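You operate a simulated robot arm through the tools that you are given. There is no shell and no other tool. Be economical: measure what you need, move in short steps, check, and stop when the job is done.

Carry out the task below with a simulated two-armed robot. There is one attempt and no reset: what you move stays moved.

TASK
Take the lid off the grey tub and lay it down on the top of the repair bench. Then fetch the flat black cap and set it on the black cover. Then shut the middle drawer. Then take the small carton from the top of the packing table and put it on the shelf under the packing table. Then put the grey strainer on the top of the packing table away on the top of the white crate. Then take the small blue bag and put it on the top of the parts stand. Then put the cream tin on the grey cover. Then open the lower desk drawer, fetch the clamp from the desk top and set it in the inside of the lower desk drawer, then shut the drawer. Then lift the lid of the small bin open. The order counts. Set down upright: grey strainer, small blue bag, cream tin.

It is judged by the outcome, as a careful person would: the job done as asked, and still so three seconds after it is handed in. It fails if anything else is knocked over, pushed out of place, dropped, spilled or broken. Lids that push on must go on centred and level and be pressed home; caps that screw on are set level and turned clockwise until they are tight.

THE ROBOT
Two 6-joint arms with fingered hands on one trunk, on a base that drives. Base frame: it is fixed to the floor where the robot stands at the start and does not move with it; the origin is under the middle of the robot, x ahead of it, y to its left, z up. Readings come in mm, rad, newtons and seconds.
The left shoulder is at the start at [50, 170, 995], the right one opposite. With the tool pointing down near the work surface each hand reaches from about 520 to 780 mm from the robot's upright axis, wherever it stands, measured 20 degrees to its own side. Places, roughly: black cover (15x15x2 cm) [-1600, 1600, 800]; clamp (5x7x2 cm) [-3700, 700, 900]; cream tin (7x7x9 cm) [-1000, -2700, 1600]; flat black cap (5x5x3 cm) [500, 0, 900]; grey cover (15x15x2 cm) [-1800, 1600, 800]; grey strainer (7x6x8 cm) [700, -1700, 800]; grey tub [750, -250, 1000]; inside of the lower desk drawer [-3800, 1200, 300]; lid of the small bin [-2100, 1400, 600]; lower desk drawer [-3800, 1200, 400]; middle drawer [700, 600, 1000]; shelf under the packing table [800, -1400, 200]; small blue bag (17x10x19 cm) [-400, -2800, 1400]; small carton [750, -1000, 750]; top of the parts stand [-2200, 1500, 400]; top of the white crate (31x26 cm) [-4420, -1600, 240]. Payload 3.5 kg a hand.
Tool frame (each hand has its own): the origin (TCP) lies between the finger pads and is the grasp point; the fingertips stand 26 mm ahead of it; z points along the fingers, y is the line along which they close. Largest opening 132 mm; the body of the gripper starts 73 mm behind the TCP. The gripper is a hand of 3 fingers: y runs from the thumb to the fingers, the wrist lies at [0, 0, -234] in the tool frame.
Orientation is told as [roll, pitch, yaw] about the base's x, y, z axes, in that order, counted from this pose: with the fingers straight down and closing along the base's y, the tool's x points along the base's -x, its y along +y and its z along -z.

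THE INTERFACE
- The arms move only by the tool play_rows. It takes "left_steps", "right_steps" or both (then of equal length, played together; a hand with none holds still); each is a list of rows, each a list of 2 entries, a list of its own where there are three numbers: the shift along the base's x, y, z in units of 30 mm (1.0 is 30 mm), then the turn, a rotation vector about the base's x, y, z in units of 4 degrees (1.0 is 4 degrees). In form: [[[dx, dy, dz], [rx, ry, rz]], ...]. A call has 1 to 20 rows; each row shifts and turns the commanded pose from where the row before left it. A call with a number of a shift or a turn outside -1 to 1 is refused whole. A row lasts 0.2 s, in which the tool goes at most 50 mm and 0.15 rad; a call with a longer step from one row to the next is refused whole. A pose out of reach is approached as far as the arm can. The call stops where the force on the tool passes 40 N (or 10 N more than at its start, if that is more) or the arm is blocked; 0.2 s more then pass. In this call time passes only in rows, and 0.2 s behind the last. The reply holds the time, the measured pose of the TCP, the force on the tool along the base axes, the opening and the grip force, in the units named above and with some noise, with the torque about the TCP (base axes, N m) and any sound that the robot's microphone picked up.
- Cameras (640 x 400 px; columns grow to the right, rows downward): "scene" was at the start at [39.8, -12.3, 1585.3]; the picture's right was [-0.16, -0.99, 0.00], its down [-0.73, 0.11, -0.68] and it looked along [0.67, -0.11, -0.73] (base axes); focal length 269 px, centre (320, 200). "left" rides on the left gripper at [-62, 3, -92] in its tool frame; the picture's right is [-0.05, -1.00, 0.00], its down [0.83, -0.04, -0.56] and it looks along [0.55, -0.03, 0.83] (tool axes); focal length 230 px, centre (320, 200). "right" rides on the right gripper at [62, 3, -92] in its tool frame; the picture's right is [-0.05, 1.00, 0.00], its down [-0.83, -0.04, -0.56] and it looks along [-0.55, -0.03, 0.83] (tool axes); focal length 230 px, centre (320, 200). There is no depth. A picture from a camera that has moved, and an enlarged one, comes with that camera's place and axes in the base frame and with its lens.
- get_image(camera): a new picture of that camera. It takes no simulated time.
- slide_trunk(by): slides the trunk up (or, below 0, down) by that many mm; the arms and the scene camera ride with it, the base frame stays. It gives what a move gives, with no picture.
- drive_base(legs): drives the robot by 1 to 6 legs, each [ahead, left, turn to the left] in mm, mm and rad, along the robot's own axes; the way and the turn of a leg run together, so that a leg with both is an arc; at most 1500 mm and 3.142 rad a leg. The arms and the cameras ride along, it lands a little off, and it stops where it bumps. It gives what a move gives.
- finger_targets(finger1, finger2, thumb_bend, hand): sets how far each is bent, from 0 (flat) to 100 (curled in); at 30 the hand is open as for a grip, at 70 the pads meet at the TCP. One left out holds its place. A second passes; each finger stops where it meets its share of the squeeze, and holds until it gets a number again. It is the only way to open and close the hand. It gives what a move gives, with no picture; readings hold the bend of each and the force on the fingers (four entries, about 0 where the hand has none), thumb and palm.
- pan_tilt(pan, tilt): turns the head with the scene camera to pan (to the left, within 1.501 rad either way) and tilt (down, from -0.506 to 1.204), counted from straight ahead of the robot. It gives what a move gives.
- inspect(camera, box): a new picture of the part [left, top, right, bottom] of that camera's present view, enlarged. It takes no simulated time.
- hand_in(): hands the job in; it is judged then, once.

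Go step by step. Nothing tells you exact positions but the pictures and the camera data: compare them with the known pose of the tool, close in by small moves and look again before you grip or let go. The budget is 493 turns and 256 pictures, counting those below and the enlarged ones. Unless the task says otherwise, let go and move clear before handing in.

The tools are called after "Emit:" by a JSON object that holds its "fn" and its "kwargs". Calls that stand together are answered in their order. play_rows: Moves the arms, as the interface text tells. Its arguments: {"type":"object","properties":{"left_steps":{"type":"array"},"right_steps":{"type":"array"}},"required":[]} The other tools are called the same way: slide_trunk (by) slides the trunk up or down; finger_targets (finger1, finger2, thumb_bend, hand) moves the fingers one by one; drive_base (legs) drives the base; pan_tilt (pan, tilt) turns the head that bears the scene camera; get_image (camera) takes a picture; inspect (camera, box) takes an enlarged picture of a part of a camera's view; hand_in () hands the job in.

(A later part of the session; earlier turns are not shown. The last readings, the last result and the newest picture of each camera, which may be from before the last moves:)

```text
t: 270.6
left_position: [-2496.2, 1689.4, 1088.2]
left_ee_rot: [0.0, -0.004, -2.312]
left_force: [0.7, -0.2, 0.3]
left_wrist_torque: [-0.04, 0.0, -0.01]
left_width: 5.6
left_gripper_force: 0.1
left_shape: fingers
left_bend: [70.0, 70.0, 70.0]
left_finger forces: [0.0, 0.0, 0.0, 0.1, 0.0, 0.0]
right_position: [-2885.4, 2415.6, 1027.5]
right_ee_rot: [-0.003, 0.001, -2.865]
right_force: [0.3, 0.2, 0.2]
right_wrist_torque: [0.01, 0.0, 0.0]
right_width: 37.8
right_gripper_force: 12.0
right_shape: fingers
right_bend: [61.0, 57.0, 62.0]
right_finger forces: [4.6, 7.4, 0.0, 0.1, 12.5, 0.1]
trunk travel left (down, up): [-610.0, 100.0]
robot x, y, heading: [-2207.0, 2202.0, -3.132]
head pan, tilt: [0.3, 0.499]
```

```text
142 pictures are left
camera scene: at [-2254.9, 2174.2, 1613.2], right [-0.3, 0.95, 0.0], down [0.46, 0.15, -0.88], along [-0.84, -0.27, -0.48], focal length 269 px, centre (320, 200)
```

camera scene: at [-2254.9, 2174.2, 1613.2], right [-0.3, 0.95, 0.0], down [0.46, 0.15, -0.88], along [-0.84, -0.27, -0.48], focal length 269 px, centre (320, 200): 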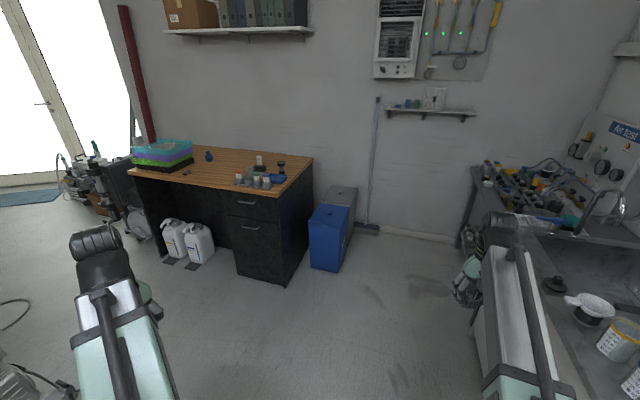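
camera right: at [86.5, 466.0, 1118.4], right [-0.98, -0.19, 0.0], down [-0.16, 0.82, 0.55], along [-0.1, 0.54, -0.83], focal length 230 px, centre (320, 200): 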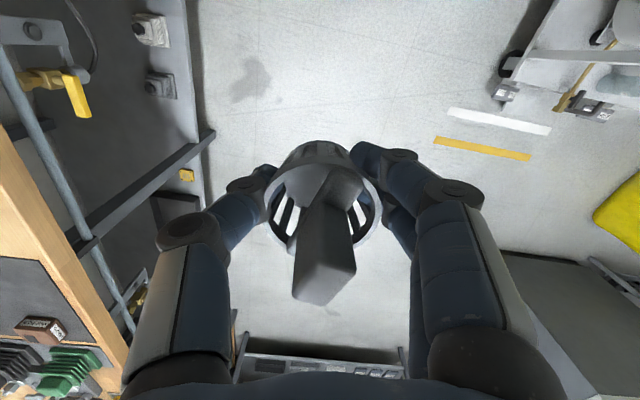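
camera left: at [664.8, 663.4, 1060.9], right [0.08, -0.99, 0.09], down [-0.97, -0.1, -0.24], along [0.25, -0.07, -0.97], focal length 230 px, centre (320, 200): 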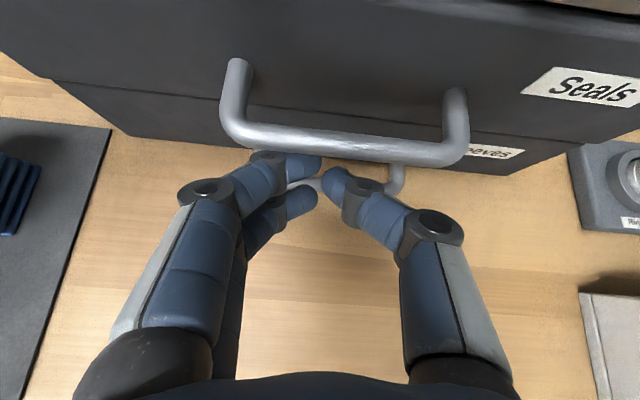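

The desk stands at the west wall (front x≈-3610). I go on west, then turn to face south and look toward the door.

Emit:
{"fn": "drive_base", "kwargs": {"legs": [[600, 0, 0], [0, 0, 1.565]]}}

Emit:
{"fn": "pan_tilt", "kwargs": {"pan": -0.1, "tilt": 0.5}}

Emit:
{"fn": "get_image", "kwargs": {"camera": "scene"}}

```text
t: 277.8
left_position: [-2296.4, 1913.9, 1087.8]
left_ee_rot: [-0.001, -0.004, -0.729]
left_force: [-0.1, 0.8, -0.1]
left_wrist_torque: [-0.02, 0.02, 0.01]
left_width: 5.7
left_gripper_force: 0.0
left_shape: fingers
left_bend: [70.0, 70.0, 70.0]
left_finger forces: [0.1, 0.1, 0.0, 0.0, 0.0, 0.1]
right_position: [-3016.0, 1517.5, 1025.9]
right_ee_rot: [-0.004, 0.001, -1.281]
right_force: [0.1, 0.1, -0.4]
right_wrist_torque: [0.0, 0.01, 0.02]
right_width: 36.6
right_gripper_force: 11.8
right_shape: fingers
right_bend: [62.0, 58.0, 62.0]
right_finger forces: [4.2, 7.4, 0.0, 0.0, 11.9, 0.1]
trunk travel left (down, up): [-610.0, 100.0]
robot x, y, heading: [-2812.0, 2191.0, -1.551]
head pan, tilt: [0.3, 0.499]
```

```text
t: 278.7
left_position: [-2295.0, 1913.6, 1087.7]
left_ee_rot: [0.001, -0.003, -0.731]
left_force: [1.4, -0.4, -0.5]
left_wrist_torque: [0.01, -0.04, 0.01]
left_width: 5.3
left_gripper_force: 0.0
left_shape: fingers
left_bend: [70.0, 70.0, 70.0]
left_finger forces: [0.1, 0.0, 0.1, 0.0, 0.0, 0.0]
right_position: [-3017.0, 1516.6, 1026.1]
right_ee_rot: [-0.003, 0.001, -1.282]
right_force: [0.3, -0.1, 0.8]
right_wrist_torque: [-0.03, 0.0, -0.02]
right_width: 36.6
right_gripper_force: 11.7
right_shape: fingers
right_bend: [62.0, 58.0, 62.0]
right_finger forces: [4.3, 7.3, 0.0, 0.1, 11.9, 0.0]
trunk travel left (down, up): [-610.0, 100.0]
robot x, y, heading: [-2807.6, 2193.6, -1.551]
head pan, tilt: [-0.099, 0.499]
```

```text
141 pictures are left
camera scene: at [-2817.0, 2144.4, 1613.2], right [-1.0, 0.08, 0.0], down [0.04, 0.48, -0.88], along [-0.07, -0.88, -0.48], focal length 269 px, centre (320, 200)
```

scene: 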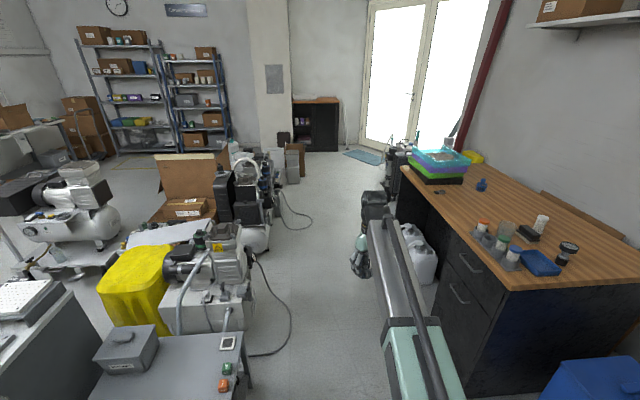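

Emit:
{"fn": "inspect", "kwargs": {"camera": "scene", "box": [230, 110, 480, 300]}}

```text
2.11 times, centred on (355, 205) of scene
camera zoom: at [-2817.0, 2144.4, 1613.2], right [-1.0, 0.08, 0.0], down [0.04, 0.48, -0.88], along [-0.07, -0.88, -0.48], focal length 566 px, centre (246, 190)
```

zoom: 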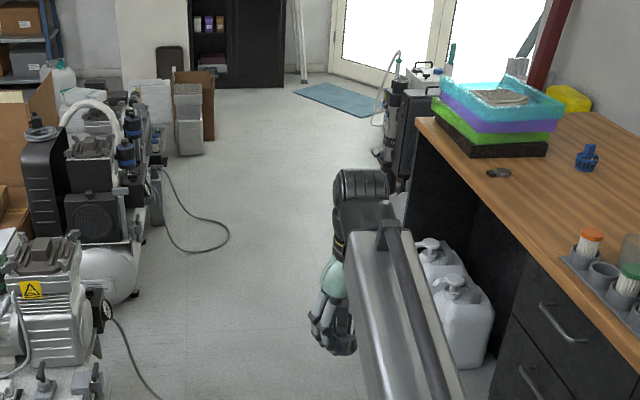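

The corridor south between machines and desk is clear (x≈-3270). I bring the left arm to the front, shift west, and drive south.

Emit:
{"fn": "play_rows", "kwargs": {"left_steps": [[[-0.93, -0.87, 0], [0, 0, -1]], [[-0.93, -0.87, 0], [0, 0, -1]], [[-0.93, -0.87, 0], [0, 0, -1]], [[-0.93, -0.87, 0], [0, 0, -1]], [[-0.93, -0.87, 0], [0, 0, -1]], [[-0.93, -0.87, 0], [0, 0, -1]], [[-0.93, -0.87, 0], [0, 0, -1]], [[-0.93, -0.87, 0], [0, 0, -1]], [[-0.93, -0.87, 0], [0, 0, -1]], [[-0.93, -0.87, 0], [0, 0, -1]], [[-0.93, -0.87, 0], [0, 0, 0]]]}}

Emit:
{"fn": "drive_base", "kwargs": {"legs": [[0, -460, -0.02], [1300, 0, 0]]}}

Emit:
{"fn": "get_image", "kwargs": {"camera": "scene"}}

```text
t: 281.1
left_position: [-2601.6, 1625.3, 1087.5]
left_ee_rot: [-0.003, -0.005, -1.428]
left_force: [0.5, -0.2, 0.1]
left_wrist_torque: [-0.02, 0.0, -0.01]
left_width: 5.7
left_gripper_force: 0.1
left_shape: fingers
left_bend: [70.0, 70.0, 70.0]
left_finger forces: [0.0, 0.0, 0.1, 0.0, 0.0, 0.0]
right_position: [-3016.7, 1516.6, 1026.3]
right_ee_rot: [-0.004, 0.003, -1.283]
right_force: [0.0, -0.4, -0.6]
right_wrist_torque: [0.0, 0.05, 0.03]
right_width: 36.6
right_gripper_force: 12.0
right_shape: fingers
right_bend: [62.0, 58.0, 62.0]
right_finger forces: [4.2, 7.4, 0.0, 0.0, 11.8, 0.1]
trunk travel left (down, up): [-610.0, 100.0]
robot x, y, heading: [-2809.8, 2195.4, -1.551]
head pan, tilt: [-0.099, 0.499]
```

```text
t: 289.9
left_position: [-3057.0, 346.2, 1088.2]
left_ee_rot: [0.0, -0.003, -1.433]
left_force: [-0.2, -1.2, -0.5]
left_wrist_torque: [0.0, 0.02, -0.01]
left_width: 5.5
left_gripper_force: 0.0
left_shape: fingers
left_bend: [70.0, 70.0, 70.0]
left_finger forces: [0.0, 0.0, 0.0, 0.1, 0.0, 0.0]
right_position: [-3475.2, 240.7, 1026.5]
right_ee_rot: [-0.004, 0.003, -1.286]
right_force: [0.4, 0.4, 1.0]
right_wrist_torque: [0.01, -0.02, 0.0]
right_width: 36.6
right_gripper_force: 11.7
right_shape: fingers
right_bend: [62.0, 58.0, 62.0]
right_finger forces: [4.2, 7.4, 0.1, 0.0, 12.0, 0.0]
trunk travel left (down, up): [-610.0, 100.0]
robot x, y, heading: [-3268.2, 916.0, -1.553]
head pan, tilt: [-0.099, 0.499]
```

```text
139 pictures are left
camera scene: at [-3271.7, 866.1, 1613.2], right [-1.0, 0.08, 0.0], down [0.04, 0.48, -0.88], along [-0.07, -0.87, -0.48], focal length 269 px, centre (320, 200)
```

scene: 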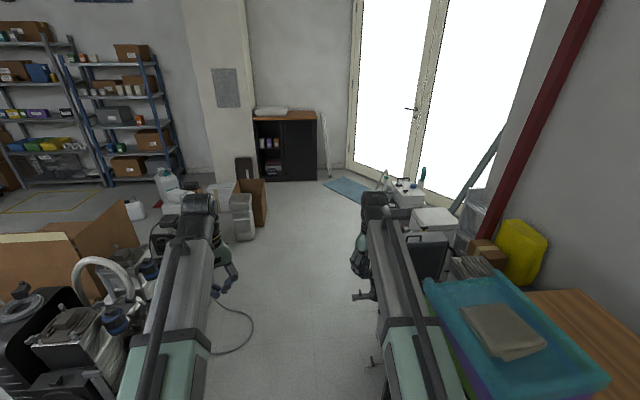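

Emit:
{"fn": "drive_base", "kwargs": {"legs": [[1000, 0, -0.015]]}}

Emit:
{"fn": "pan_tilt", "kwargs": {"pan": -0.6, "tilt": 0.6}}

Emit:
{"fn": "get_image", "kwargs": {"camera": "scene"}}

```text
t: 295.1
left_position: [-3055.7, -656.0, 1088.0]
left_ee_rot: [0.0, -0.004, -1.442]
left_force: [0.6, -0.3, 0.0]
left_wrist_torque: [0.0, -0.03, -0.01]
left_width: 5.4
left_gripper_force: 0.1
left_shape: fingers
left_bend: [70.0, 70.0, 70.0]
left_finger forces: [0.1, 0.0, 0.0, 0.1, 0.0, 0.0]
right_position: [-3473.5, -756.6, 1026.3]
right_ee_rot: [-0.004, 0.002, -1.298]
right_force: [0.6, -1.2, -1.2]
right_wrist_torque: [-0.01, -0.04, 0.01]
right_width: 36.6
right_gripper_force: 11.8
right_shape: fingers
right_bend: [62.0, 58.0, 62.0]
right_finger forces: [4.2, 7.4, 0.0, 0.1, 11.9, 0.0]
trunk travel left (down, up): [-610.0, 100.0]
robot x, y, heading: [-3256.2, -82.2, -1.569]
head pan, tilt: [-0.099, 0.499]
```

```text
t: 296.0
left_position: [-3056.7, -655.3, 1087.8]
left_ee_rot: [0.002, -0.003, -1.444]
left_force: [-0.3, 0.7, 0.2]
left_wrist_torque: [0.0, 0.0, -0.01]
left_width: 5.8
left_gripper_force: 0.1
left_shape: fingers
left_bend: [70.0, 70.0, 70.0]
left_finger forces: [0.0, 0.1, 0.0, 0.1, 0.0, 0.0]
right_position: [-3474.1, -755.7, 1025.7]
right_ee_rot: [-0.003, 0.001, -1.299]
right_force: [0.5, 0.3, -0.2]
right_wrist_torque: [0.0, 0.0, 0.0]
right_width: 36.2
right_gripper_force: 11.8
right_shape: fingers
right_bend: [62.0, 58.0, 62.0]
right_finger forces: [4.2, 7.4, 0.1, 0.1, 11.9, 0.0]
trunk travel left (down, up): [-610.0, 100.0]
robot x, y, heading: [-3256.3, -84.0, -1.566]
head pan, tilt: [-0.6, 0.6]
```

```text
138 pictures are left
camera scene: at [-3304.0, -115.1, 1604.2], right [-0.83, 0.56, 0.0], down [0.32, 0.47, -0.83], along [-0.46, -0.68, -0.56], focal length 269 px, centre (320, 200)
```

scene: 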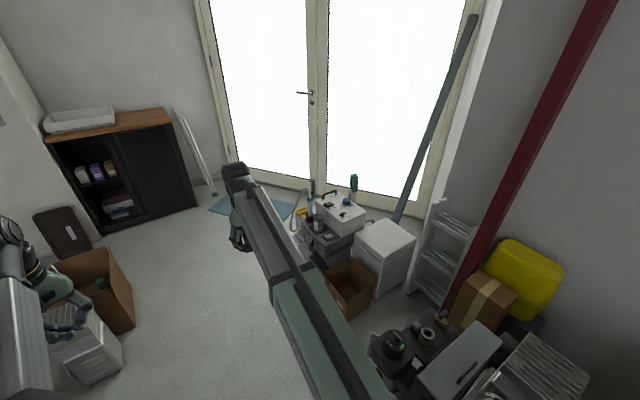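

Emit:
{"fn": "inspect", "kwargs": {"camera": "scene", "box": [200, 150, 440, 320]}}

```text
2.35 times, centred on (320, 235) of scene
camera zoom: at [-3304.0, -115.1, 1604.2], right [-0.83, 0.56, 0.0], down [0.32, 0.47, -0.83], along [-0.46, -0.68, -0.56], focal length 633 px, centre (320, 118)
```

zoom: 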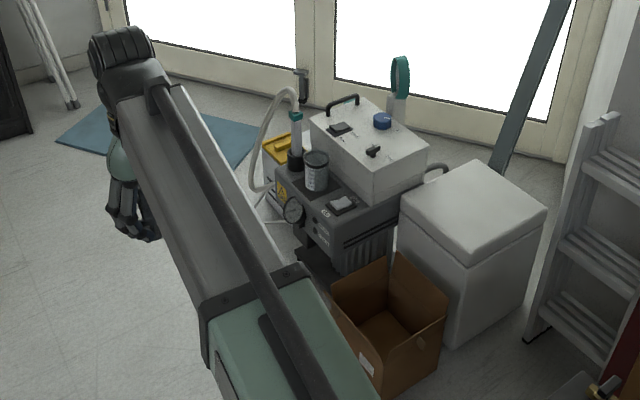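

I need a closer view of the crate; I drive further south and look west.

Emit:
{"fn": "drive_base", "kwargs": {"legs": [[1000, -50, 0], [0, 0, -0.7]]}}

Emit:
{"fn": "pan_tilt", "kwargs": {"pan": -0.5, "tilt": 0.6}}

Emit:
{"fn": "get_image", "kwargs": {"camera": "scene"}}

```text
t: 303.0
left_position: [-3523.3, -1638.0, 1087.8]
left_ee_rot: [0.001, -0.003, -2.14]
left_force: [-0.1, -0.1, 0.2]
left_wrist_torque: [0.0, 0.0, 0.0]
left_width: 5.3
left_gripper_force: 0.0
left_shape: fingers
left_bend: [70.0, 70.0, 70.0]
left_finger forces: [0.0, 0.0, 0.0, 0.0, 0.1, 0.0]
right_position: [-3908.0, -1447.8, 1025.7]
right_ee_rot: [-0.005, 0.002, -1.994]
right_force: [0.3, 0.2, 0.0]
right_wrist_torque: [0.04, 0.0, 0.02]
right_width: 35.9
right_gripper_force: 11.3
right_shape: fingers
right_bend: [62.0, 58.0, 62.0]
right_finger forces: [4.0, 7.3, 0.0, 0.1, 11.8, 0.1]
trunk travel left (down, up): [-610.0, 100.0]
robot x, y, heading: [-3312.3, -1067.8, -2.266]
head pan, tilt: [-0.6, 0.6]
```

```text
t: 303.6
left_position: [-3522.4, -1638.0, 1088.3]
left_ee_rot: [0.0, -0.002, -2.138]
left_force: [0.6, 0.2, 0.2]
left_wrist_torque: [0.0, 0.01, -0.03]
left_width: 5.5
left_gripper_force: 0.1
left_shape: fingers
left_bend: [70.0, 70.0, 70.0]
left_finger forces: [0.0, 0.0, 0.0, 0.0, 0.0, 0.1]
right_position: [-3908.2, -1447.6, 1026.1]
right_ee_rot: [-0.004, 0.001, -1.993]
right_force: [-0.5, 0.4, 0.3]
right_wrist_torque: [-0.02, 0.01, 0.0]
right_width: 36.0
right_gripper_force: 11.8
right_shape: fingers
right_bend: [62.0, 58.0, 62.0]
right_finger forces: [4.0, 7.4, 0.0, 0.1, 11.7, 0.1]
trunk travel left (down, up): [-610.0, 100.0]
robot x, y, heading: [-3309.3, -1073.8, -2.267]
head pan, tilt: [-0.499, 0.6]
```

```text
136 pictures are left
camera scene: at [-3364.6, -1071.8, 1604.2], right [-0.37, 0.93, 0.0], down [0.52, 0.21, -0.83], along [-0.77, -0.31, -0.56], focal length 269 px, centre (320, 200)
```

scene: 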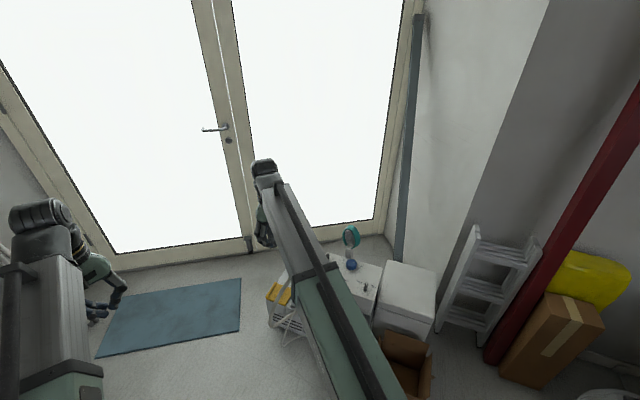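

Emit:
{"fn": "get_image", "kwargs": {"camera": "right"}}

Emit:
{"fn": "get_image", "kwargs": {"camera": "left"}}

```text
135 pictures are left
camera right: at [-3880.2, -1392.8, 1118.5], right [0.89, -0.46, 0.0], down [-0.38, -0.74, 0.55], along [-0.26, -0.49, -0.83], focal length 230 px, centre (320, 200)
```

right: 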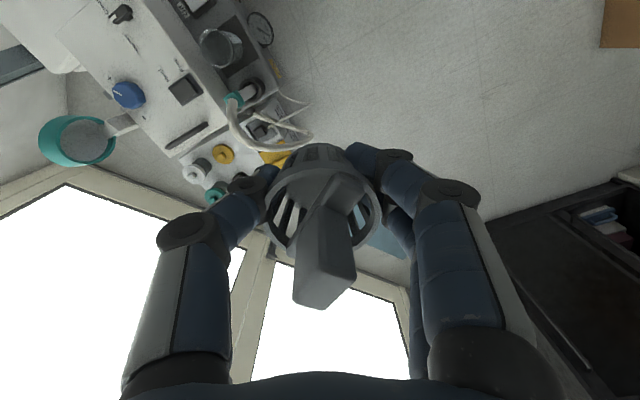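

```text
134 pictures are left
camera left: at [-3555.3, -1690.9, 1179.7], right [-0.87, 0.49, 0.0], down [0.41, 0.72, 0.55], along [0.27, 0.48, -0.83], focal length 230 px, centre (320, 200)
```

left: 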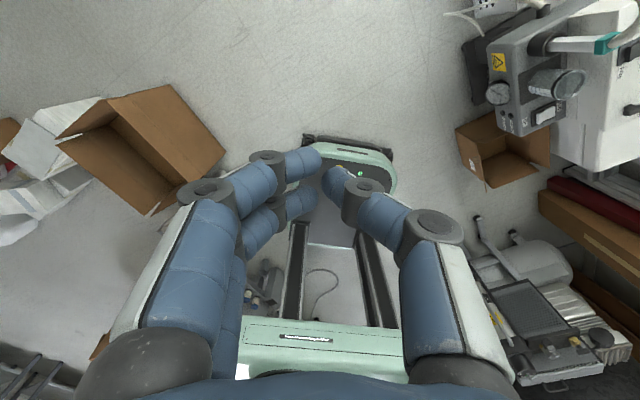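

The crate (with bottles) seems to be at about [-4380, -1560]. I move to its south-east, and turn to face west so it lies ahead right.

Emit:
{"fn": "drive_base", "kwargs": {"legs": [[720, 70, 0], [0, 0, -0.78]]}}

Emit:
{"fn": "pan_tilt", "kwargs": {"pan": -0.3, "tilt": 0.8}}

Emit:
{"fn": "get_image", "kwargs": {"camera": "scene"}}

Emit:
{"fn": "get_image", "kwargs": {"camera": "right"}}

```text
t: 309.6
left_position: [-4264.8, -1935.1, 1088.6]
left_ee_rot: [0.0, -0.003, -2.908]
left_force: [-0.4, 0.4, -0.7]
left_wrist_torque: [0.0, -0.02, 0.0]
left_width: 6.0
left_gripper_force: 0.0
left_shape: fingers
left_bend: [70.0, 70.0, 70.0]
left_finger forces: [0.0, 0.0, 0.0, 0.0, 0.1, 0.0]
right_position: [-4409.0, -1532.5, 1026.4]
right_ee_rot: [-0.003, 0.001, -2.762]
right_force: [0.4, -0.3, -0.1]
right_wrist_torque: [-0.02, 0.03, 0.0]
right_width: 35.4
right_gripper_force: 11.2
right_shape: fingers
right_bend: [62.0, 58.0, 62.0]
right_finger forces: [3.8, 7.3, 0.0, 0.1, 11.4, 0.1]
trunk travel left (down, up): [-610.0, 100.0]
robot x, y, heading: [-3716.6, -1678.6, -3.034]
head pan, tilt: [-0.499, 0.6]
```

```text
t: 310.4
left_position: [-4263.7, -1937.4, 1088.0]
left_ee_rot: [0.0, -0.003, -2.907]
left_force: [0.8, -0.6, 0.1]
left_wrist_torque: [0.02, 0.04, 0.03]
left_width: 5.4
left_gripper_force: 0.1
left_shape: fingers
left_bend: [70.0, 70.0, 70.0]
left_finger forces: [0.1, 0.0, 0.1, 0.0, 0.1, 0.0]
right_position: [-4408.8, -1532.3, 1025.9]
right_ee_rot: [-0.005, 0.001, -2.761]
right_force: [-0.1, 0.1, -0.5]
right_wrist_torque: [-0.02, 0.03, 0.0]
right_width: 35.6
right_gripper_force: 11.3
right_shape: fingers
right_bend: [62.0, 58.0, 62.0]
right_finger forces: [3.8, 7.3, 0.0, 0.0, 11.4, 0.1]
trunk travel left (down, up): [-610.0, 100.0]
robot x, y, heading: [-3714.7, -1677.6, -3.032]
head pan, tilt: [-0.3, 0.799]
```

```text
133 pictures are left
camera scene: at [-3753.9, -1656.1, 1587.3], right [0.19, 0.98, 0.0], down [0.7, -0.14, -0.7], along [-0.69, 0.13, -0.72], focal length 269 px, centre (320, 200)
```

scene: 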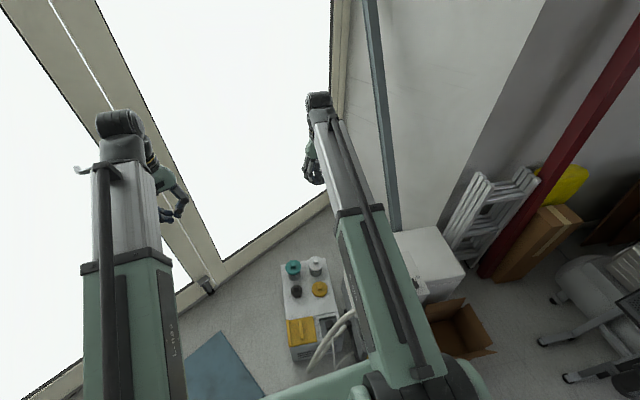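

```text
132 pictures are left
camera right: at [-4351.2, -1511.7, 1118.5], right [0.32, -0.95, 0.0], down [-0.79, -0.27, 0.55], along [-0.53, -0.18, -0.83], focal length 230 px, centre (320, 200)
```

right: 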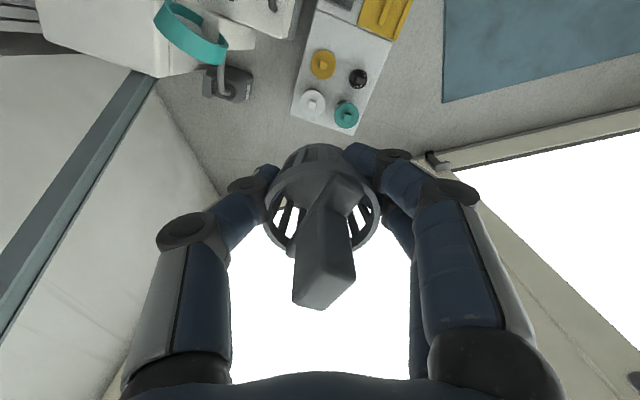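

Emit:
{"fn": "inspect", "kwargs": {"camera": "scene", "box": [260, 240, 360, 380]}}

Emit:
{"fn": "inspect", "kwargs": {"camera": "right", "box": [270, 0, 430, 150]}}

```text
2.86 times, centred on (310, 310) of scene
camera zoom: at [-3753.9, -1656.1, 1587.3], right [0.19, 0.98, 0.0], down [0.7, -0.14, -0.7], along [-0.69, 0.13, -0.72], focal length 768 px, centre (349, -114)
```

zoom: 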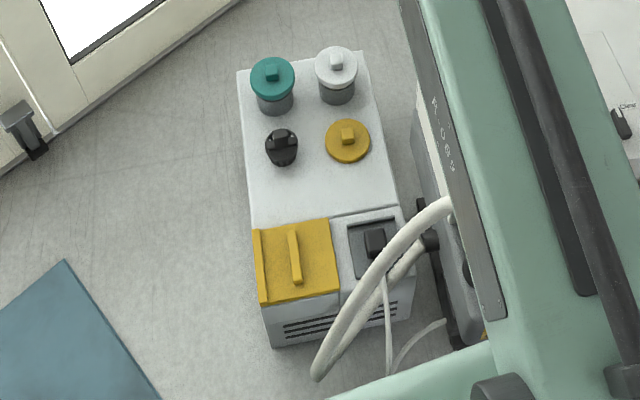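

```text
2.67 times, centred on (350, 75) of right
camera zoom: at [-4351.2, -1511.7, 1118.5], right [0.32, -0.95, 0.0], down [-0.79, -0.27, 0.55], along [-0.53, -0.18, -0.83], focal length 614 px, centre (240, 533)
```

zoom: 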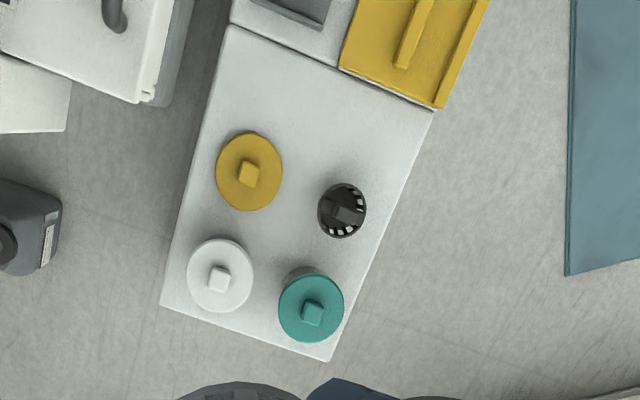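

The crate's top has four items on its west half; the free band next to the front line is centred at about [-4320, -1603]. I shift the robot south to keep the arm clear of the hoses and bring the strainer above that spot.

Emit:
{"fn": "drive_base", "kwargs": {"legs": [[0, 220, 0]]}}

Emit:
{"fn": "play_rows", "kwargs": {"right_steps": [[[0.44, 0.98, 0], [0, 0, 0]], [[0.44, 0.98, 0], [0, 0, 0]], [[0.44, 0.98, 0], [0, 0, 0]], [[0.44, 0.98, 0], [0, 0, 0]], [[0.44, 0.98, 0], [0, 0, 0]]]}}

Emit:
{"fn": "slide_trunk", "kwargs": {"by": -300}}

Emit:
{"fn": "get_image", "kwargs": {"camera": "right"}}

Emit:
{"fn": "get_image", "kwargs": {"camera": "scene"}}

```text
t: 312.1
left_position: [-4179.5, -2177.0, 1088.7]
left_ee_rot: [0.002, -0.004, -2.845]
left_force: [0.3, -0.5, -1.0]
left_wrist_torque: [0.09, 0.05, 0.01]
left_width: 5.5
left_gripper_force: 0.0
left_shape: fingers
left_bend: [70.0, 70.0, 70.0]
left_finger forces: [0.1, 0.1, 0.1, 0.1, 0.1, 0.0]
right_position: [-4347.7, -1783.5, 1026.3]
right_ee_rot: [0.0, 0.0, -2.7]
right_force: [0.2, 0.0, -1.2]
right_wrist_torque: [0.06, -0.11, 0.01]
right_width: 35.2
right_gripper_force: 11.0
right_shape: fingers
right_bend: [62.0, 58.0, 62.0]
right_finger forces: [3.9, 7.4, 0.1, 0.0, 11.4, 0.0]
trunk travel left (down, up): [-610.0, 100.0]
robot x, y, heading: [-3646.4, -1884.9, -2.97]
head pan, tilt: [-0.3, 0.799]
```

```text
t: 313.3
left_position: [-4178.9, -2179.6, 1089.1]
left_ee_rot: [-0.001, -0.004, -2.845]
left_force: [0.2, 0.3, 1.0]
left_wrist_torque: [-0.01, 0.0, -0.05]
left_width: 5.4
left_gripper_force: 0.1
left_shape: fingers
left_bend: [70.0, 70.0, 70.0]
left_finger forces: [0.0, 0.1, 0.0, 0.1, 0.1, 0.0]
right_position: [-4283.4, -1637.9, 1026.5]
right_ee_rot: [-0.003, 0.003, -2.698]
right_force: [-0.3, 0.0, -0.2]
right_wrist_torque: [-0.02, -0.01, 0.0]
right_width: 35.3
right_gripper_force: 11.3
right_shape: fingers
right_bend: [63.0, 58.0, 62.0]
right_finger forces: [3.7, 7.3, 0.0, 0.0, 11.5, 0.1]
trunk travel left (down, up): [-610.0, 100.0]
robot x, y, heading: [-3650.5, -1888.1, -2.967]
head pan, tilt: [-0.3, 0.799]
```

```text
t: 316.3
left_position: [-4178.6, -2180.0, 787.4]
left_ee_rot: [-0.001, -0.003, -2.844]
left_force: [0.7, 0.2, -0.1]
left_wrist_torque: [-0.02, 0.0, 0.01]
left_width: 5.6
left_gripper_force: 0.0
left_shape: fingers
left_bend: [70.0, 70.0, 70.0]
left_finger forces: [0.1, 0.0, 0.0, 0.1, 0.0, 0.0]
right_position: [-4282.7, -1638.2, 728.1]
right_ee_rot: [-0.003, 0.002, -2.7]
right_force: [-0.5, 0.2, 0.0]
right_wrist_torque: [-0.02, 0.02, -0.05]
right_width: 35.0
right_gripper_force: 11.2
right_shape: fingers
right_bend: [63.0, 58.0, 62.0]
right_finger forces: [3.6, 7.2, 0.1, 0.0, 11.3, 0.0]
trunk travel left (down, up): [-310.0, 400.0]
robot x, y, heading: [-3649.6, -1885.7, -2.97]
head pan, tilt: [-0.3, 0.799]
```

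```text
129 pictures are left
camera right: at [-4226.6, -1614.6, 818.9], right [0.38, -0.92, 0.0], down [-0.77, -0.32, 0.55], along [-0.51, -0.21, -0.83], focal length 230 px, centre (320, 200)
```

right: 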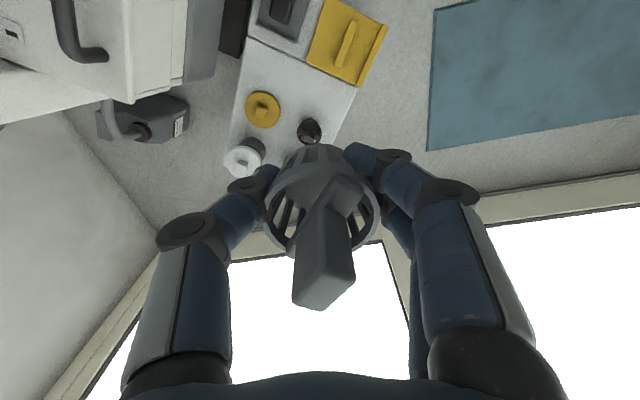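

```text
128 pictures are left
camera scene: at [-3686.6, -1868.4, 1287.4], right [0.13, 0.99, 0.0], down [0.71, -0.09, -0.7], along [-0.69, 0.09, -0.72], focal length 269 px, centre (320, 200)
```

scene: 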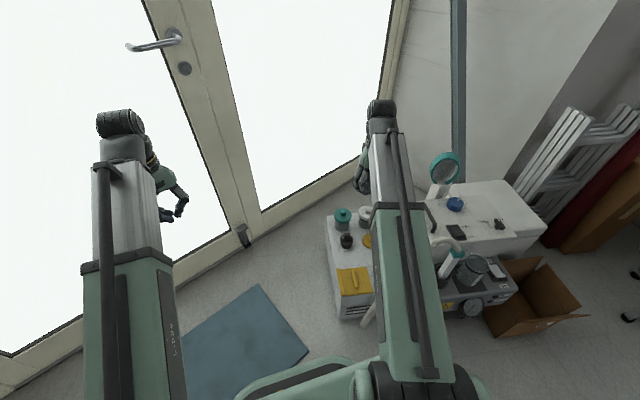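

Target spot refined to [-4325, -1595]. I shift over it, lower the trunk again and look.

Emit:
{"fn": "play_rows", "kwargs": {"right_steps": [[[-0.7, 0.72, 0], [0, 0, 0]], [[-0.7, 0.72, 0], [0, 0, 0]]]}}

Emit:
{"fn": "slide_trunk", "kwargs": {"by": -300}}

Emit:
{"fn": "get_image", "kwargs": {"camera": "right"}}

Emit:
{"fn": "get_image", "kwargs": {"camera": "scene"}}

```text
t: 316.9
left_position: [-4179.1, -2180.2, 787.8]
left_ee_rot: [0.0, -0.003, -2.844]
left_force: [0.5, -0.1, 0.1]
left_wrist_torque: [0.03, 0.03, -0.01]
left_width: 5.4
left_gripper_force: 0.1
left_shape: fingers
left_bend: [70.0, 70.0, 70.0]
left_finger forces: [0.0, 0.0, 0.0, 0.0, 0.1, 0.0]
right_position: [-4327.5, -1594.3, 727.5]
right_ee_rot: [-0.003, 0.003, -2.7]
right_force: [0.5, -0.3, -0.7]
right_wrist_torque: [0.0, 0.01, 0.03]
right_width: 35.2
right_gripper_force: 10.7
right_shape: fingers
right_bend: [63.0, 58.0, 62.0]
right_finger forces: [3.7, 7.3, 0.1, 0.0, 11.3, 0.0]
trunk travel left (down, up): [-310.0, 400.0]
robot x, y, heading: [-3642.6, -1883.9, -2.965]
head pan, tilt: [-0.3, 0.799]
```

```text
t: 319.9
left_position: [-4179.8, -2179.5, 488.3]
left_ee_rot: [-0.001, -0.004, -2.845]
left_force: [0.2, 0.4, -0.5]
left_wrist_torque: [0.01, 0.02, 0.0]
left_width: 5.7
left_gripper_force: 0.1
left_shape: fingers
left_bend: [70.0, 70.0, 70.0]
left_finger forces: [0.0, 0.0, 0.0, 0.0, 0.1, 0.1]
right_position: [-4325.2, -1596.4, 426.2]
right_ee_rot: [-0.002, 0.001, -2.698]
right_force: [0.2, 0.2, 0.3]
right_wrist_torque: [-0.04, 0.05, -0.01]
right_width: 35.1
right_gripper_force: 11.4
right_shape: fingers
right_bend: [63.0, 58.0, 62.0]
right_finger forces: [3.7, 7.3, 0.1, 0.1, 11.3, 0.1]
trunk travel left (down, up): [-10.0, 700.0]
robot x, y, heading: [-3648.2, -1883.6, -2.965]
head pan, tilt: [-0.3, 0.799]
```

```text
127 pictures are left
camera right: at [-4268.7, -1571.9, 519.3], right [0.38, -0.92, 0.0], down [-0.77, -0.32, 0.55], along [-0.51, -0.21, -0.83], focal length 230 px, centre (320, 200)
```

right: 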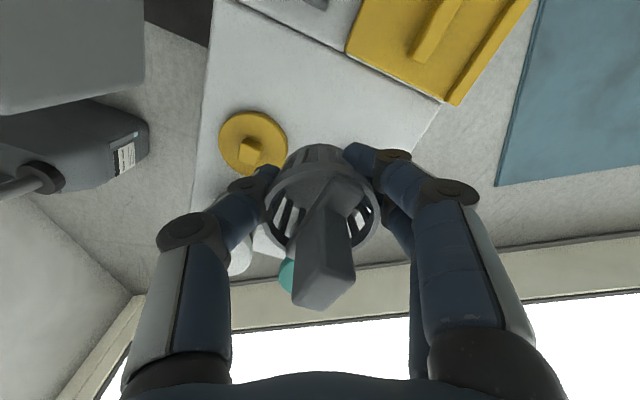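

```text
126 pictures are left
camera scene: at [-3686.7, -1868.5, 987.4], right [0.13, 0.99, 0.0], down [0.71, -0.09, -0.7], along [-0.69, 0.09, -0.72], focal length 269 px, centre (320, 200)
```

scene: 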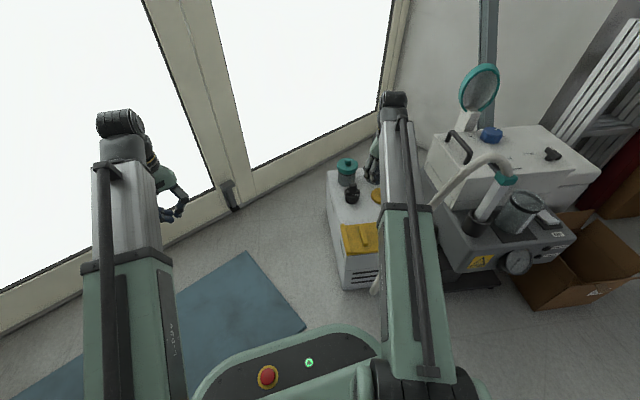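

The landing spot should move ~25 mm further from the yellow disc: [-4305, -1612]. I shift and lower toward the crate top.

Emit:
{"fn": "play_rows", "kwargs": {"right_steps": [[[0.67, -0.53, 0], [0, 0, 0]], [[0, 0, -1], [0, 0, 0]], [[0, 0, -1], [0, 0, 0]], [[0, 0, -1], [0, 0, 0]]]}}

Emit:
{"fn": "get_image", "kwargs": {"camera": "right"}}

Emit:
{"fn": "inspect", "kwargs": {"camera": "scene", "box": [300, 130, 460, 300]}}

```text
t: 320.9
left_position: [-4178.7, -2181.2, 488.2]
left_ee_rot: [0.001, -0.004, -2.846]
left_force: [-0.2, 0.3, -0.8]
left_wrist_torque: [-0.01, 0.01, 0.03]
left_width: 5.7
left_gripper_force: 0.0
left_shape: fingers
left_bend: [70.0, 70.0, 70.0]
left_finger forces: [0.0, 0.0, 0.1, 0.0, 0.1, 0.0]
right_position: [-4304.7, -1611.4, 339.0]
right_ee_rot: [-0.004, 0.002, -2.7]
right_force: [1.2, 0.2, -0.3]
right_wrist_torque: [0.01, -0.03, -0.04]
right_width: 34.8
right_gripper_force: 10.6
right_shape: fingers
right_bend: [63.0, 58.0, 62.0]
right_finger forces: [3.7, 7.3, 0.0, 0.0, 11.1, 0.1]
trunk travel left (down, up): [-10.0, 700.0]
robot x, y, heading: [-3646.2, -1885.8, -2.966]
head pan, tilt: [-0.3, 0.799]
```

```text
125 pictures are left
camera right: at [-4247.5, -1587.9, 430.3], right [0.38, -0.92, 0.0], down [-0.77, -0.32, 0.55], along [-0.51, -0.21, -0.83], focal length 230 px, centre (320, 200)
```

right: 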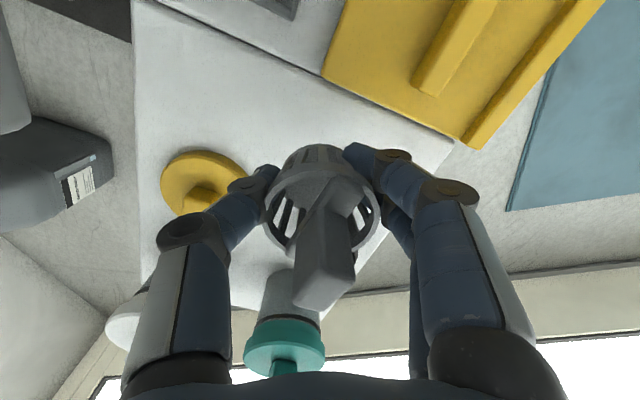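

```text
2.35 times, centred on (380, 215) of scene
camera zoom: at [-3686.6, -1868.5, 987.3], right [0.13, 0.99, 0.0], down [0.71, -0.09, -0.7], along [-0.69, 0.09, -0.72], focal length 633 px, centre (179, 165)
```

zoom: 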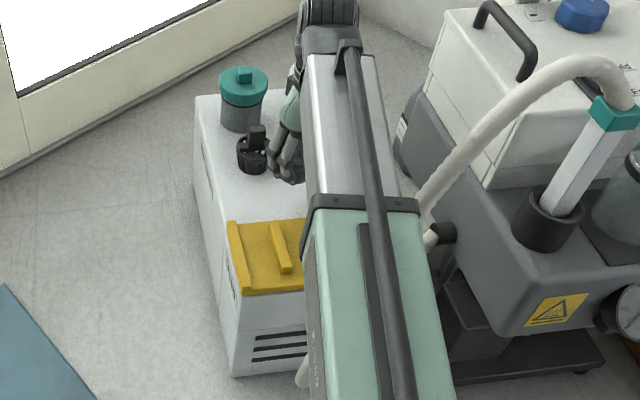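

Emit:
{"fn": "play_rows", "kwargs": {"right_steps": [[[0, 0, -0.7], [0, 0, 0]], [[0, 0, -0.5], [0, 0, 0]], [[0, 0, -0.3], [0, 0, 0]], [[0, 0, -0.2], [0, 0, 0]], [[0, 0, -0.2], [0, 0, 0]], [[0, 0, -0.2], [0, 0, 0]]]}}

Emit:
{"fn": "get_image", "kwargs": {"camera": "right"}}

```text
t: 322.3
left_position: [-4178.6, -2179.4, 488.1]
left_ee_rot: [0.001, -0.003, -2.845]
left_force: [0.5, -0.2, 0.4]
left_wrist_torque: [0.0, 0.02, -0.02]
left_width: 5.4
left_gripper_force: 0.1
left_shape: fingers
left_bend: [70.0, 70.0, 70.0]
left_finger forces: [0.0, 0.0, 0.0, 0.0, 0.0, 0.0]
right_position: [-4304.6, -1611.2, 275.8]
right_ee_rot: [-0.006, 0.001, -2.7]
right_force: [1.0, 1.0, 10.5]
right_wrist_torque: [-0.08, 0.0, 0.05]
right_width: 34.3
right_gripper_force: 12.8
right_shape: fingers
right_bend: [63.0, 59.0, 62.0]
right_finger forces: [4.3, 8.6, 0.0, 0.1, 12.7, 0.0]
trunk travel left (down, up): [-10.0, 700.0]
robot x, y, heading: [-3647.6, -1888.0, -2.965]
head pan, tilt: [-0.3, 0.799]
```

```text
123 pictures are left
camera right: at [-4247.6, -1587.1, 368.3], right [0.38, -0.93, -0.01], down [-0.77, -0.32, 0.56], along [-0.52, -0.21, -0.83], focal length 230 px, centre (320, 200)
```

right: 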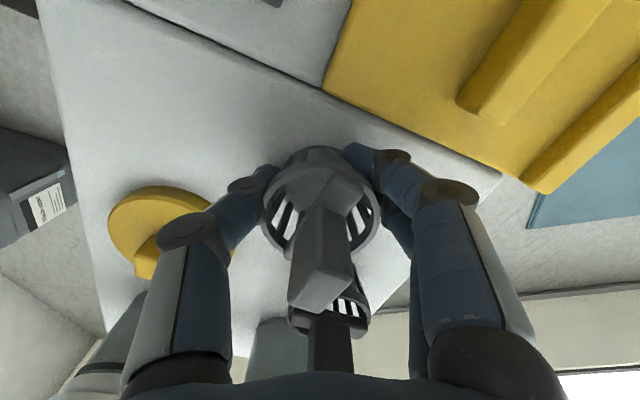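

Contact with the crate top. I press 2 mm to level it, release and rise.

Emit:
{"fn": "play_rows", "kwargs": {"right_steps": [[[0, 0, -0.1], [0, 0, 0]]]}}

Emit:
{"fn": "finger_targets", "kwargs": {"hand": "right", "finger1": 52, "finger2": 52, "thumb_bend": 54}}

Emit:
{"fn": "finger_targets", "kwargs": {"hand": "right", "finger1": 44, "finger2": 44, "thumb_bend": 47}}

Emit:
{"fn": "play_rows", "kwargs": {"right_steps": [[[0, 0, 0.3], [0, 0, 0]], [[0, 0, 0.5], [0, 0, 0]], [[0, 0, 1], [0, 0, 0]], [[0, 0, 1], [0, 0, 0]], [[0, 0, 1], [0, 0, 0]], [[0, 0, 1], [0, 0, 0]]]}}

Emit:
{"fn": "get_image", "kwargs": {"camera": "right"}}

```text
t: 322.7
left_position: [-4178.1, -2179.7, 488.7]
left_ee_rot: [-0.001, -0.005, -2.843]
left_force: [-0.1, 0.1, 0.1]
left_wrist_torque: [0.02, 0.03, 0.0]
left_width: 5.6
left_gripper_force: 0.1
left_shape: fingers
left_bend: [70.0, 70.0, 70.0]
left_finger forces: [0.1, 0.0, 0.1, 0.1, 0.0, 0.1]
right_position: [-4304.5, -1611.5, 272.2]
right_ee_rot: [-0.003, 0.0, -2.701]
right_force: [1.9, -0.4, 9.2]
right_wrist_torque: [-0.21, -0.09, -0.01]
right_width: 29.9
right_gripper_force: 13.0
right_shape: fingers
right_bend: [65.0, 61.0, 63.0]
right_finger forces: [2.6, 13.9, 0.1, 0.0, 10.1, 0.0]
trunk travel left (down, up): [-10.0, 700.0]
robot x, y, heading: [-3652.0, -1886.7, -2.968]
head pan, tilt: [-0.3, 0.799]
```

```text
t: 323.7
left_position: [-4179.0, -2179.4, 489.1]
left_ee_rot: [-0.001, -0.005, -2.844]
left_force: [0.1, -0.5, 0.6]
left_wrist_torque: [0.0, -0.02, 0.01]
left_width: 5.6
left_gripper_force: 0.1
left_shape: fingers
left_bend: [70.0, 70.0, 70.0]
left_finger forces: [0.1, 0.0, 0.1, 0.0, 0.0, 0.0]
right_position: [-4304.9, -1612.0, 272.0]
right_ee_rot: [-0.006, 0.002, -2.699]
right_force: [-4.2, 2.2, 20.1]
right_wrist_torque: [-0.09, 0.04, -0.03]
right_width: 48.9
right_gripper_force: 9.9
right_shape: fingers
right_bend: [57.0, 57.0, 55.0]
right_finger forces: [6.2, 6.5, 0.0, 0.0, 7.1, 0.0]
trunk travel left (down, up): [-10.0, 700.0]
robot x, y, heading: [-3647.2, -1889.4, -2.971]
head pan, tilt: [-0.3, 0.799]
```

```text
t: 324.7
left_position: [-4176.6, -2180.2, 487.7]
left_ee_rot: [-0.003, -0.006, -2.844]
left_force: [0.2, -0.6, -0.1]
left_wrist_torque: [0.0, -0.02, -0.01]
left_width: 5.7
left_gripper_force: 0.1
left_shape: fingers
left_bend: [70.0, 70.0, 70.0]
left_finger forces: [0.1, 0.1, 0.1, 0.0, 0.1, 0.0]
right_position: [-4303.7, -1610.4, 272.3]
right_ee_rot: [-0.006, 0.0, -2.699]
right_force: [-2.1, 8.8, 25.1]
right_wrist_torque: [-0.68, -0.35, 0.05]
right_width: 74.1
right_gripper_force: 12.7
right_shape: fingers
right_bend: [51.0, 52.0, 47.0]
right_finger forces: [11.2, 13.6, 0.1, 0.0, 0.0, 0.1]
trunk travel left (down, up): [-10.0, 700.0]
robot x, y, heading: [-3647.2, -1885.2, -2.97]
head pan, tilt: [-0.3, 0.799]
```

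```text
t: 326.1
left_position: [-4179.0, -2179.2, 488.8]
left_ee_rot: [0.0, -0.003, -2.844]
left_force: [-0.2, 0.1, -1.0]
left_wrist_torque: [0.01, -0.01, 0.01]
left_width: 5.5
left_gripper_force: 0.1
left_shape: fingers
left_bend: [70.0, 70.0, 70.0]
left_finger forces: [0.0, 0.0, 0.1, 0.0, 0.1, 0.1]
right_position: [-4304.5, -1613.6, 414.1]
right_ee_rot: [-0.004, 0.002, -2.702]
right_force: [0.0, 0.0, 0.0]
right_wrist_torque: [0.02, 0.01, -0.04]
right_width: 83.1
right_gripper_force: 0.0
right_shape: fingers
right_bend: [44.0, 44.0, 47.0]
right_finger forces: [0.0, 0.1, 0.0, 0.1, 0.0, 0.0]
trunk travel left (down, up): [-10.0, 700.0]
robot x, y, heading: [-3644.6, -1887.6, -2.966]
head pan, tilt: [-0.3, 0.799]
```

```text
122 pictures are left
camera right: at [-4248.7, -1589.6, 505.5], right [0.38, -0.92, 0.0], down [-0.77, -0.32, 0.55], along [-0.51, -0.21, -0.83], focal length 230 px, centre (320, 200)
```

right: 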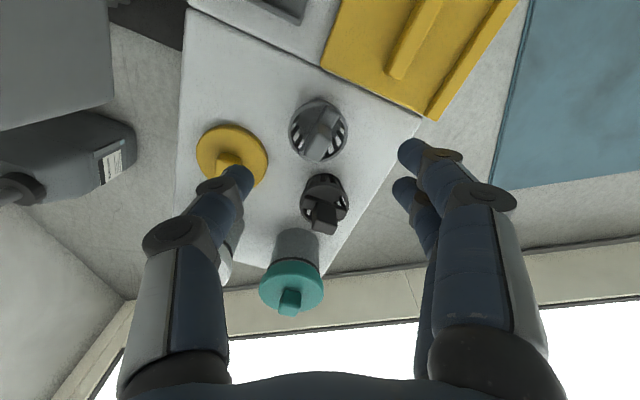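

The grey strainer stands upright on the crate's top. Now the long way back for the blue bag: raise up, back off and drive north.

Emit:
{"fn": "slide_trunk", "kwargs": {"by": 400}}

Emit:
{"fn": "slide_trunk", "kwargs": {"by": 200}}

Emit:
{"fn": "drive_base", "kwargs": {"legs": [[-380, 0, 0]]}}

Emit:
{"fn": "inspect", "kwargs": {"camera": "scene", "box": [240, 100, 480, 280]}}

```text
t: 329.9
left_position: [-4179.3, -2178.8, 888.3]
left_ee_rot: [0.001, -0.003, -2.847]
left_force: [-0.4, -1.2, -0.4]
left_wrist_torque: [0.04, 0.02, 0.0]
left_width: 5.6
left_gripper_force: 0.1
left_shape: fingers
left_bend: [70.0, 70.0, 70.0]
left_finger forces: [0.0, 0.1, 0.1, 0.0, 0.0, 0.1]
right_position: [-4304.1, -1614.3, 813.1]
right_ee_rot: [-0.004, 0.002, -2.699]
right_force: [0.1, -0.5, 0.8]
right_wrist_torque: [0.02, 0.02, -0.01]
right_width: 82.6
right_gripper_force: 0.1
right_shape: fingers
right_bend: [44.0, 44.0, 47.0]
right_finger forces: [0.0, 0.1, 0.0, 0.1, 0.0, 0.0]
trunk travel left (down, up): [-410.0, 300.0]
robot x, y, heading: [-3646.7, -1885.2, -2.97]
head pan, tilt: [-0.3, 0.799]
```

```text
t: 332.1
left_position: [-4179.6, -2179.2, 1087.8]
left_ee_rot: [0.0, -0.003, -2.846]
left_force: [0.8, -0.7, 0.1]
left_wrist_torque: [0.01, -0.01, -0.02]
left_width: 5.6
left_gripper_force: 0.1
left_shape: fingers
left_bend: [70.0, 70.0, 70.0]
left_finger forces: [0.1, 0.0, 0.1, 0.0, 0.0, 0.0]
right_position: [-4306.1, -1614.2, 1012.5]
right_ee_rot: [-0.004, 0.002, -2.699]
right_force: [-0.6, 0.4, -0.2]
right_wrist_torque: [-0.03, -0.01, -0.04]
right_width: 82.9
right_gripper_force: 0.1
right_shape: fingers
right_bend: [44.0, 44.0, 47.0]
right_finger forces: [0.0, 0.0, 0.0, 0.0, 0.0, 0.1]
trunk travel left (down, up): [-610.0, 100.0]
robot x, y, heading: [-3645.9, -1887.4, -2.971]
head pan, tilt: [-0.3, 0.799]
```

```text
t: 334.5
left_position: [-3803.2, -2114.0, 1087.7]
left_ee_rot: [0.0, -0.003, -2.847]
left_force: [-0.1, 0.2, -0.3]
left_wrist_torque: [0.0, 0.02, 0.01]
left_width: 5.7
left_gripper_force: 0.0
left_shape: fingers
left_bend: [70.0, 70.0, 70.0]
left_finger forces: [0.1, 0.0, 0.0, 0.0, 0.0, 0.0]
right_position: [-3928.5, -1547.0, 1014.5]
right_ee_rot: [-0.005, 0.002, -2.701]
right_force: [-0.4, 0.4, -0.3]
right_wrist_torque: [0.03, -0.01, 0.02]
right_width: 82.6
right_gripper_force: 0.1
right_shape: fingers
right_bend: [44.0, 44.0, 47.0]
right_finger forces: [0.1, 0.0, 0.0, 0.0, 0.0, 0.0]
trunk travel left (down, up): [-610.0, 100.0]
robot x, y, heading: [-3272.2, -1820.4, -2.97]
head pan, tilt: [-0.3, 0.799]
```

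```text
2.22 times, centred on (360, 190) of scene
camera zoom: at [-3310.0, -1803.0, 1587.3], right [0.13, 0.99, 0.0], down [0.71, -0.09, -0.7], along [-0.69, 0.09, -0.72], focal length 598 px, centre (231, 222)
```

zoom: 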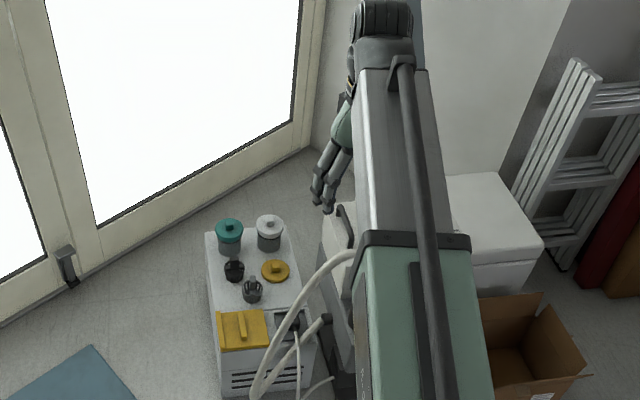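

Emit:
{"fn": "drive_base", "kwargs": {"legs": [[0, 0, -1.742], [1400, 0, 0], [1400, 0, 0]]}}

```text
t: 352.2
left_position: [-3436.0, 1548.7, 1087.4]
left_ee_rot: [-0.001, -0.004, 1.675]
left_force: [-0.1, -0.5, -0.3]
left_wrist_torque: [0.03, 0.02, 0.0]
left_width: 5.5
left_gripper_force: 0.0
left_shape: fingers
left_bend: [70.0, 70.0, 70.0]
left_finger forces: [0.1, 0.0, 0.1, 0.1, 0.0, 0.1]
right_position: [-2857.3, 1562.3, 1013.7]
right_ee_rot: [-0.004, 0.001, 1.817]
right_force: [0.0, 0.0, 0.3]
right_wrist_torque: [0.01, -0.02, 0.02]
right_width: 82.9
right_gripper_force: 0.0
right_shape: fingers
right_bend: [44.0, 44.0, 47.0]
right_finger forces: [0.1, 0.0, 0.1, 0.1, 0.0, 0.0]
trunk travel left (down, up): [-610.0, 100.0]
robot x, y, heading: [-3244.8, 971.1, 1.55]
head pan, tilt: [-0.3, 0.799]
```

Emit:
{"fn": "drive_base", "kwargs": {"legs": [[900, 0, 0], [0, 0, -1.55], [0, 330, 0], [1400, 0, 0]]}}

```text
t: 369.1
left_position: [-1279.6, 2439.7, 1088.8]
left_ee_rot: [0.0, -0.004, 0.142]
left_force: [0.2, 0.5, -0.4]
left_wrist_torque: [0.01, -0.03, 0.01]
left_width: 5.7
left_gripper_force: 0.0
left_shape: fingers
left_bend: [70.0, 70.0, 70.0]
left_finger forces: [0.1, 0.1, 0.1, 0.1, 0.0, 0.0]
right_position: [-1241.6, 1859.5, 1013.4]
right_ee_rot: [-0.003, 0.003, 0.289]
right_force: [0.4, -0.2, -0.5]
right_wrist_torque: [0.0, -0.02, 0.01]
right_width: 83.2
right_gripper_force: 0.0
right_shape: fingers
right_bend: [44.0, 44.0, 47.0]
right_finger forces: [0.1, 0.1, 0.1, 0.0, 0.1, 0.0]
trunk travel left (down, up): [-610.0, 100.0]
robot x, y, heading: [-1848.3, 2229.8, 0.017]
head pan, tilt: [-0.3, 0.799]
```

Emit:
{"fn": "drive_base", "kwargs": {"legs": [[1400, 0, -0.017], [100, 0, 0], [0, 0, -1.57], [1100, 150, 0]]}}

```text
t: 386.0
left_position: [-10.3, 574.9, 1088.1]
left_ee_rot: [0.001, -0.004, -1.449]
left_force: [-0.4, -0.3, 0.2]
left_wrist_torque: [0.01, -0.01, 0.03]
left_width: 5.7
left_gripper_force: 0.1
left_shape: fingers
left_bend: [70.0, 70.0, 70.0]
left_finger forces: [0.0, 0.0, 0.1, 0.0, 0.0, 0.1]
right_position: [-589.2, 548.4, 1012.9]
right_ee_rot: [-0.003, 0.001, -1.303]
right_force: [-0.2, -0.8, 0.2]
right_wrist_torque: [0.01, -0.05, -0.04]
right_width: 82.9
right_gripper_force: 0.1
right_shape: fingers
right_bend: [44.0, 44.0, 47.0]
right_finger forces: [0.0, 0.0, 0.1, 0.0, 0.0, 0.0]
trunk travel left (down, up): [-610.0, 100.0]
robot x, y, heading: [-206.4, 1146.2, -1.571]
head pan, tilt: [-0.3, 0.799]
```

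Emit:
{"fn": "drive_base", "kwargs": {"legs": [[700, 50, 0], [1200, 0, 0], [700, 0, 0]]}}

Emit:
{"fn": "pan_tilt", "kwargs": {"pan": -0.2, "tilt": 0.15}}

Emit:
{"fn": "get_image", "kwargs": {"camera": "scene"}}

```text
t: 398.9
left_position: [92.5, -1993.8, 1088.7]
left_ee_rot: [0.002, -0.003, -1.419]
left_force: [-0.3, -0.3, 0.1]
left_wrist_torque: [0.01, -0.03, 0.02]
left_width: 5.9
left_gripper_force: 0.0
left_shape: fingers
left_bend: [70.0, 70.0, 70.0]
left_finger forces: [0.0, 0.1, 0.1, 0.0, 0.0, 0.1]
right_position: [-487.1, -2037.2, 1012.1]
right_ee_rot: [-0.002, 0.001, -1.273]
right_force: [-0.8, 0.3, 0.9]
right_wrist_torque: [0.02, 0.01, -0.01]
right_width: 82.8
right_gripper_force: 0.0
right_shape: fingers
right_bend: [44.0, 44.0, 47.0]
right_finger forces: [0.1, 0.0, 0.1, 0.0, 0.0, 0.1]
trunk travel left (down, up): [-610.0, 100.0]
robot x, y, heading: [-124.8, -1420.7, -1.547]
head pan, tilt: [-0.3, 0.799]
```

```text
t: 399.9
left_position: [91.5, -1993.9, 1087.5]
left_ee_rot: [0.001, -0.004, -1.419]
left_force: [0.9, 0.5, 1.1]
left_wrist_torque: [0.03, -0.01, 0.0]
left_width: 5.6
left_gripper_force: 0.2
left_shape: fingers
left_bend: [70.0, 70.0, 70.0]
left_finger forces: [0.0, 0.0, 0.1, 0.1, 0.0, 0.0]
right_position: [-486.6, -2036.9, 1013.7]
right_ee_rot: [-0.004, 0.004, -1.273]
right_force: [0.2, 1.2, -0.2]
right_wrist_torque: [0.03, 0.01, 0.0]
right_width: 83.3
right_gripper_force: 0.0
right_shape: fingers
right_bend: [44.0, 44.0, 47.0]
right_finger forces: [0.0, 0.0, 0.1, 0.1, 0.1, 0.0]
trunk travel left (down, up): [-610.0, 100.0]
robot x, y, heading: [-123.2, -1424.8, -1.541]
head pan, tilt: [-0.201, 0.15]
```

```text
120 pictures are left
camera scene: at [-138.6, -1475.8, 1645.6], right [-0.99, 0.17, 0.0], down [0.03, 0.15, -0.99], along [-0.17, -0.97, -0.15], focal length 269 px, centre (320, 200)
```

scene: 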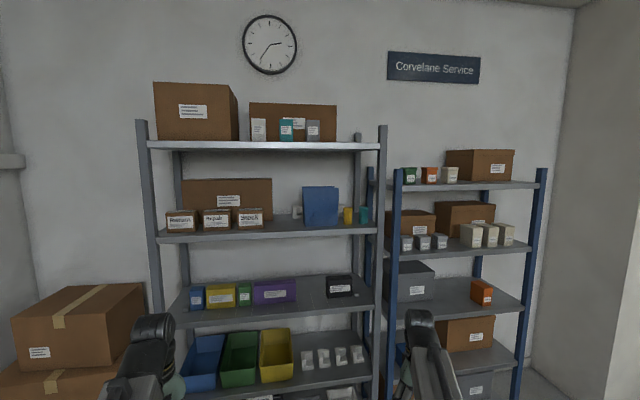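

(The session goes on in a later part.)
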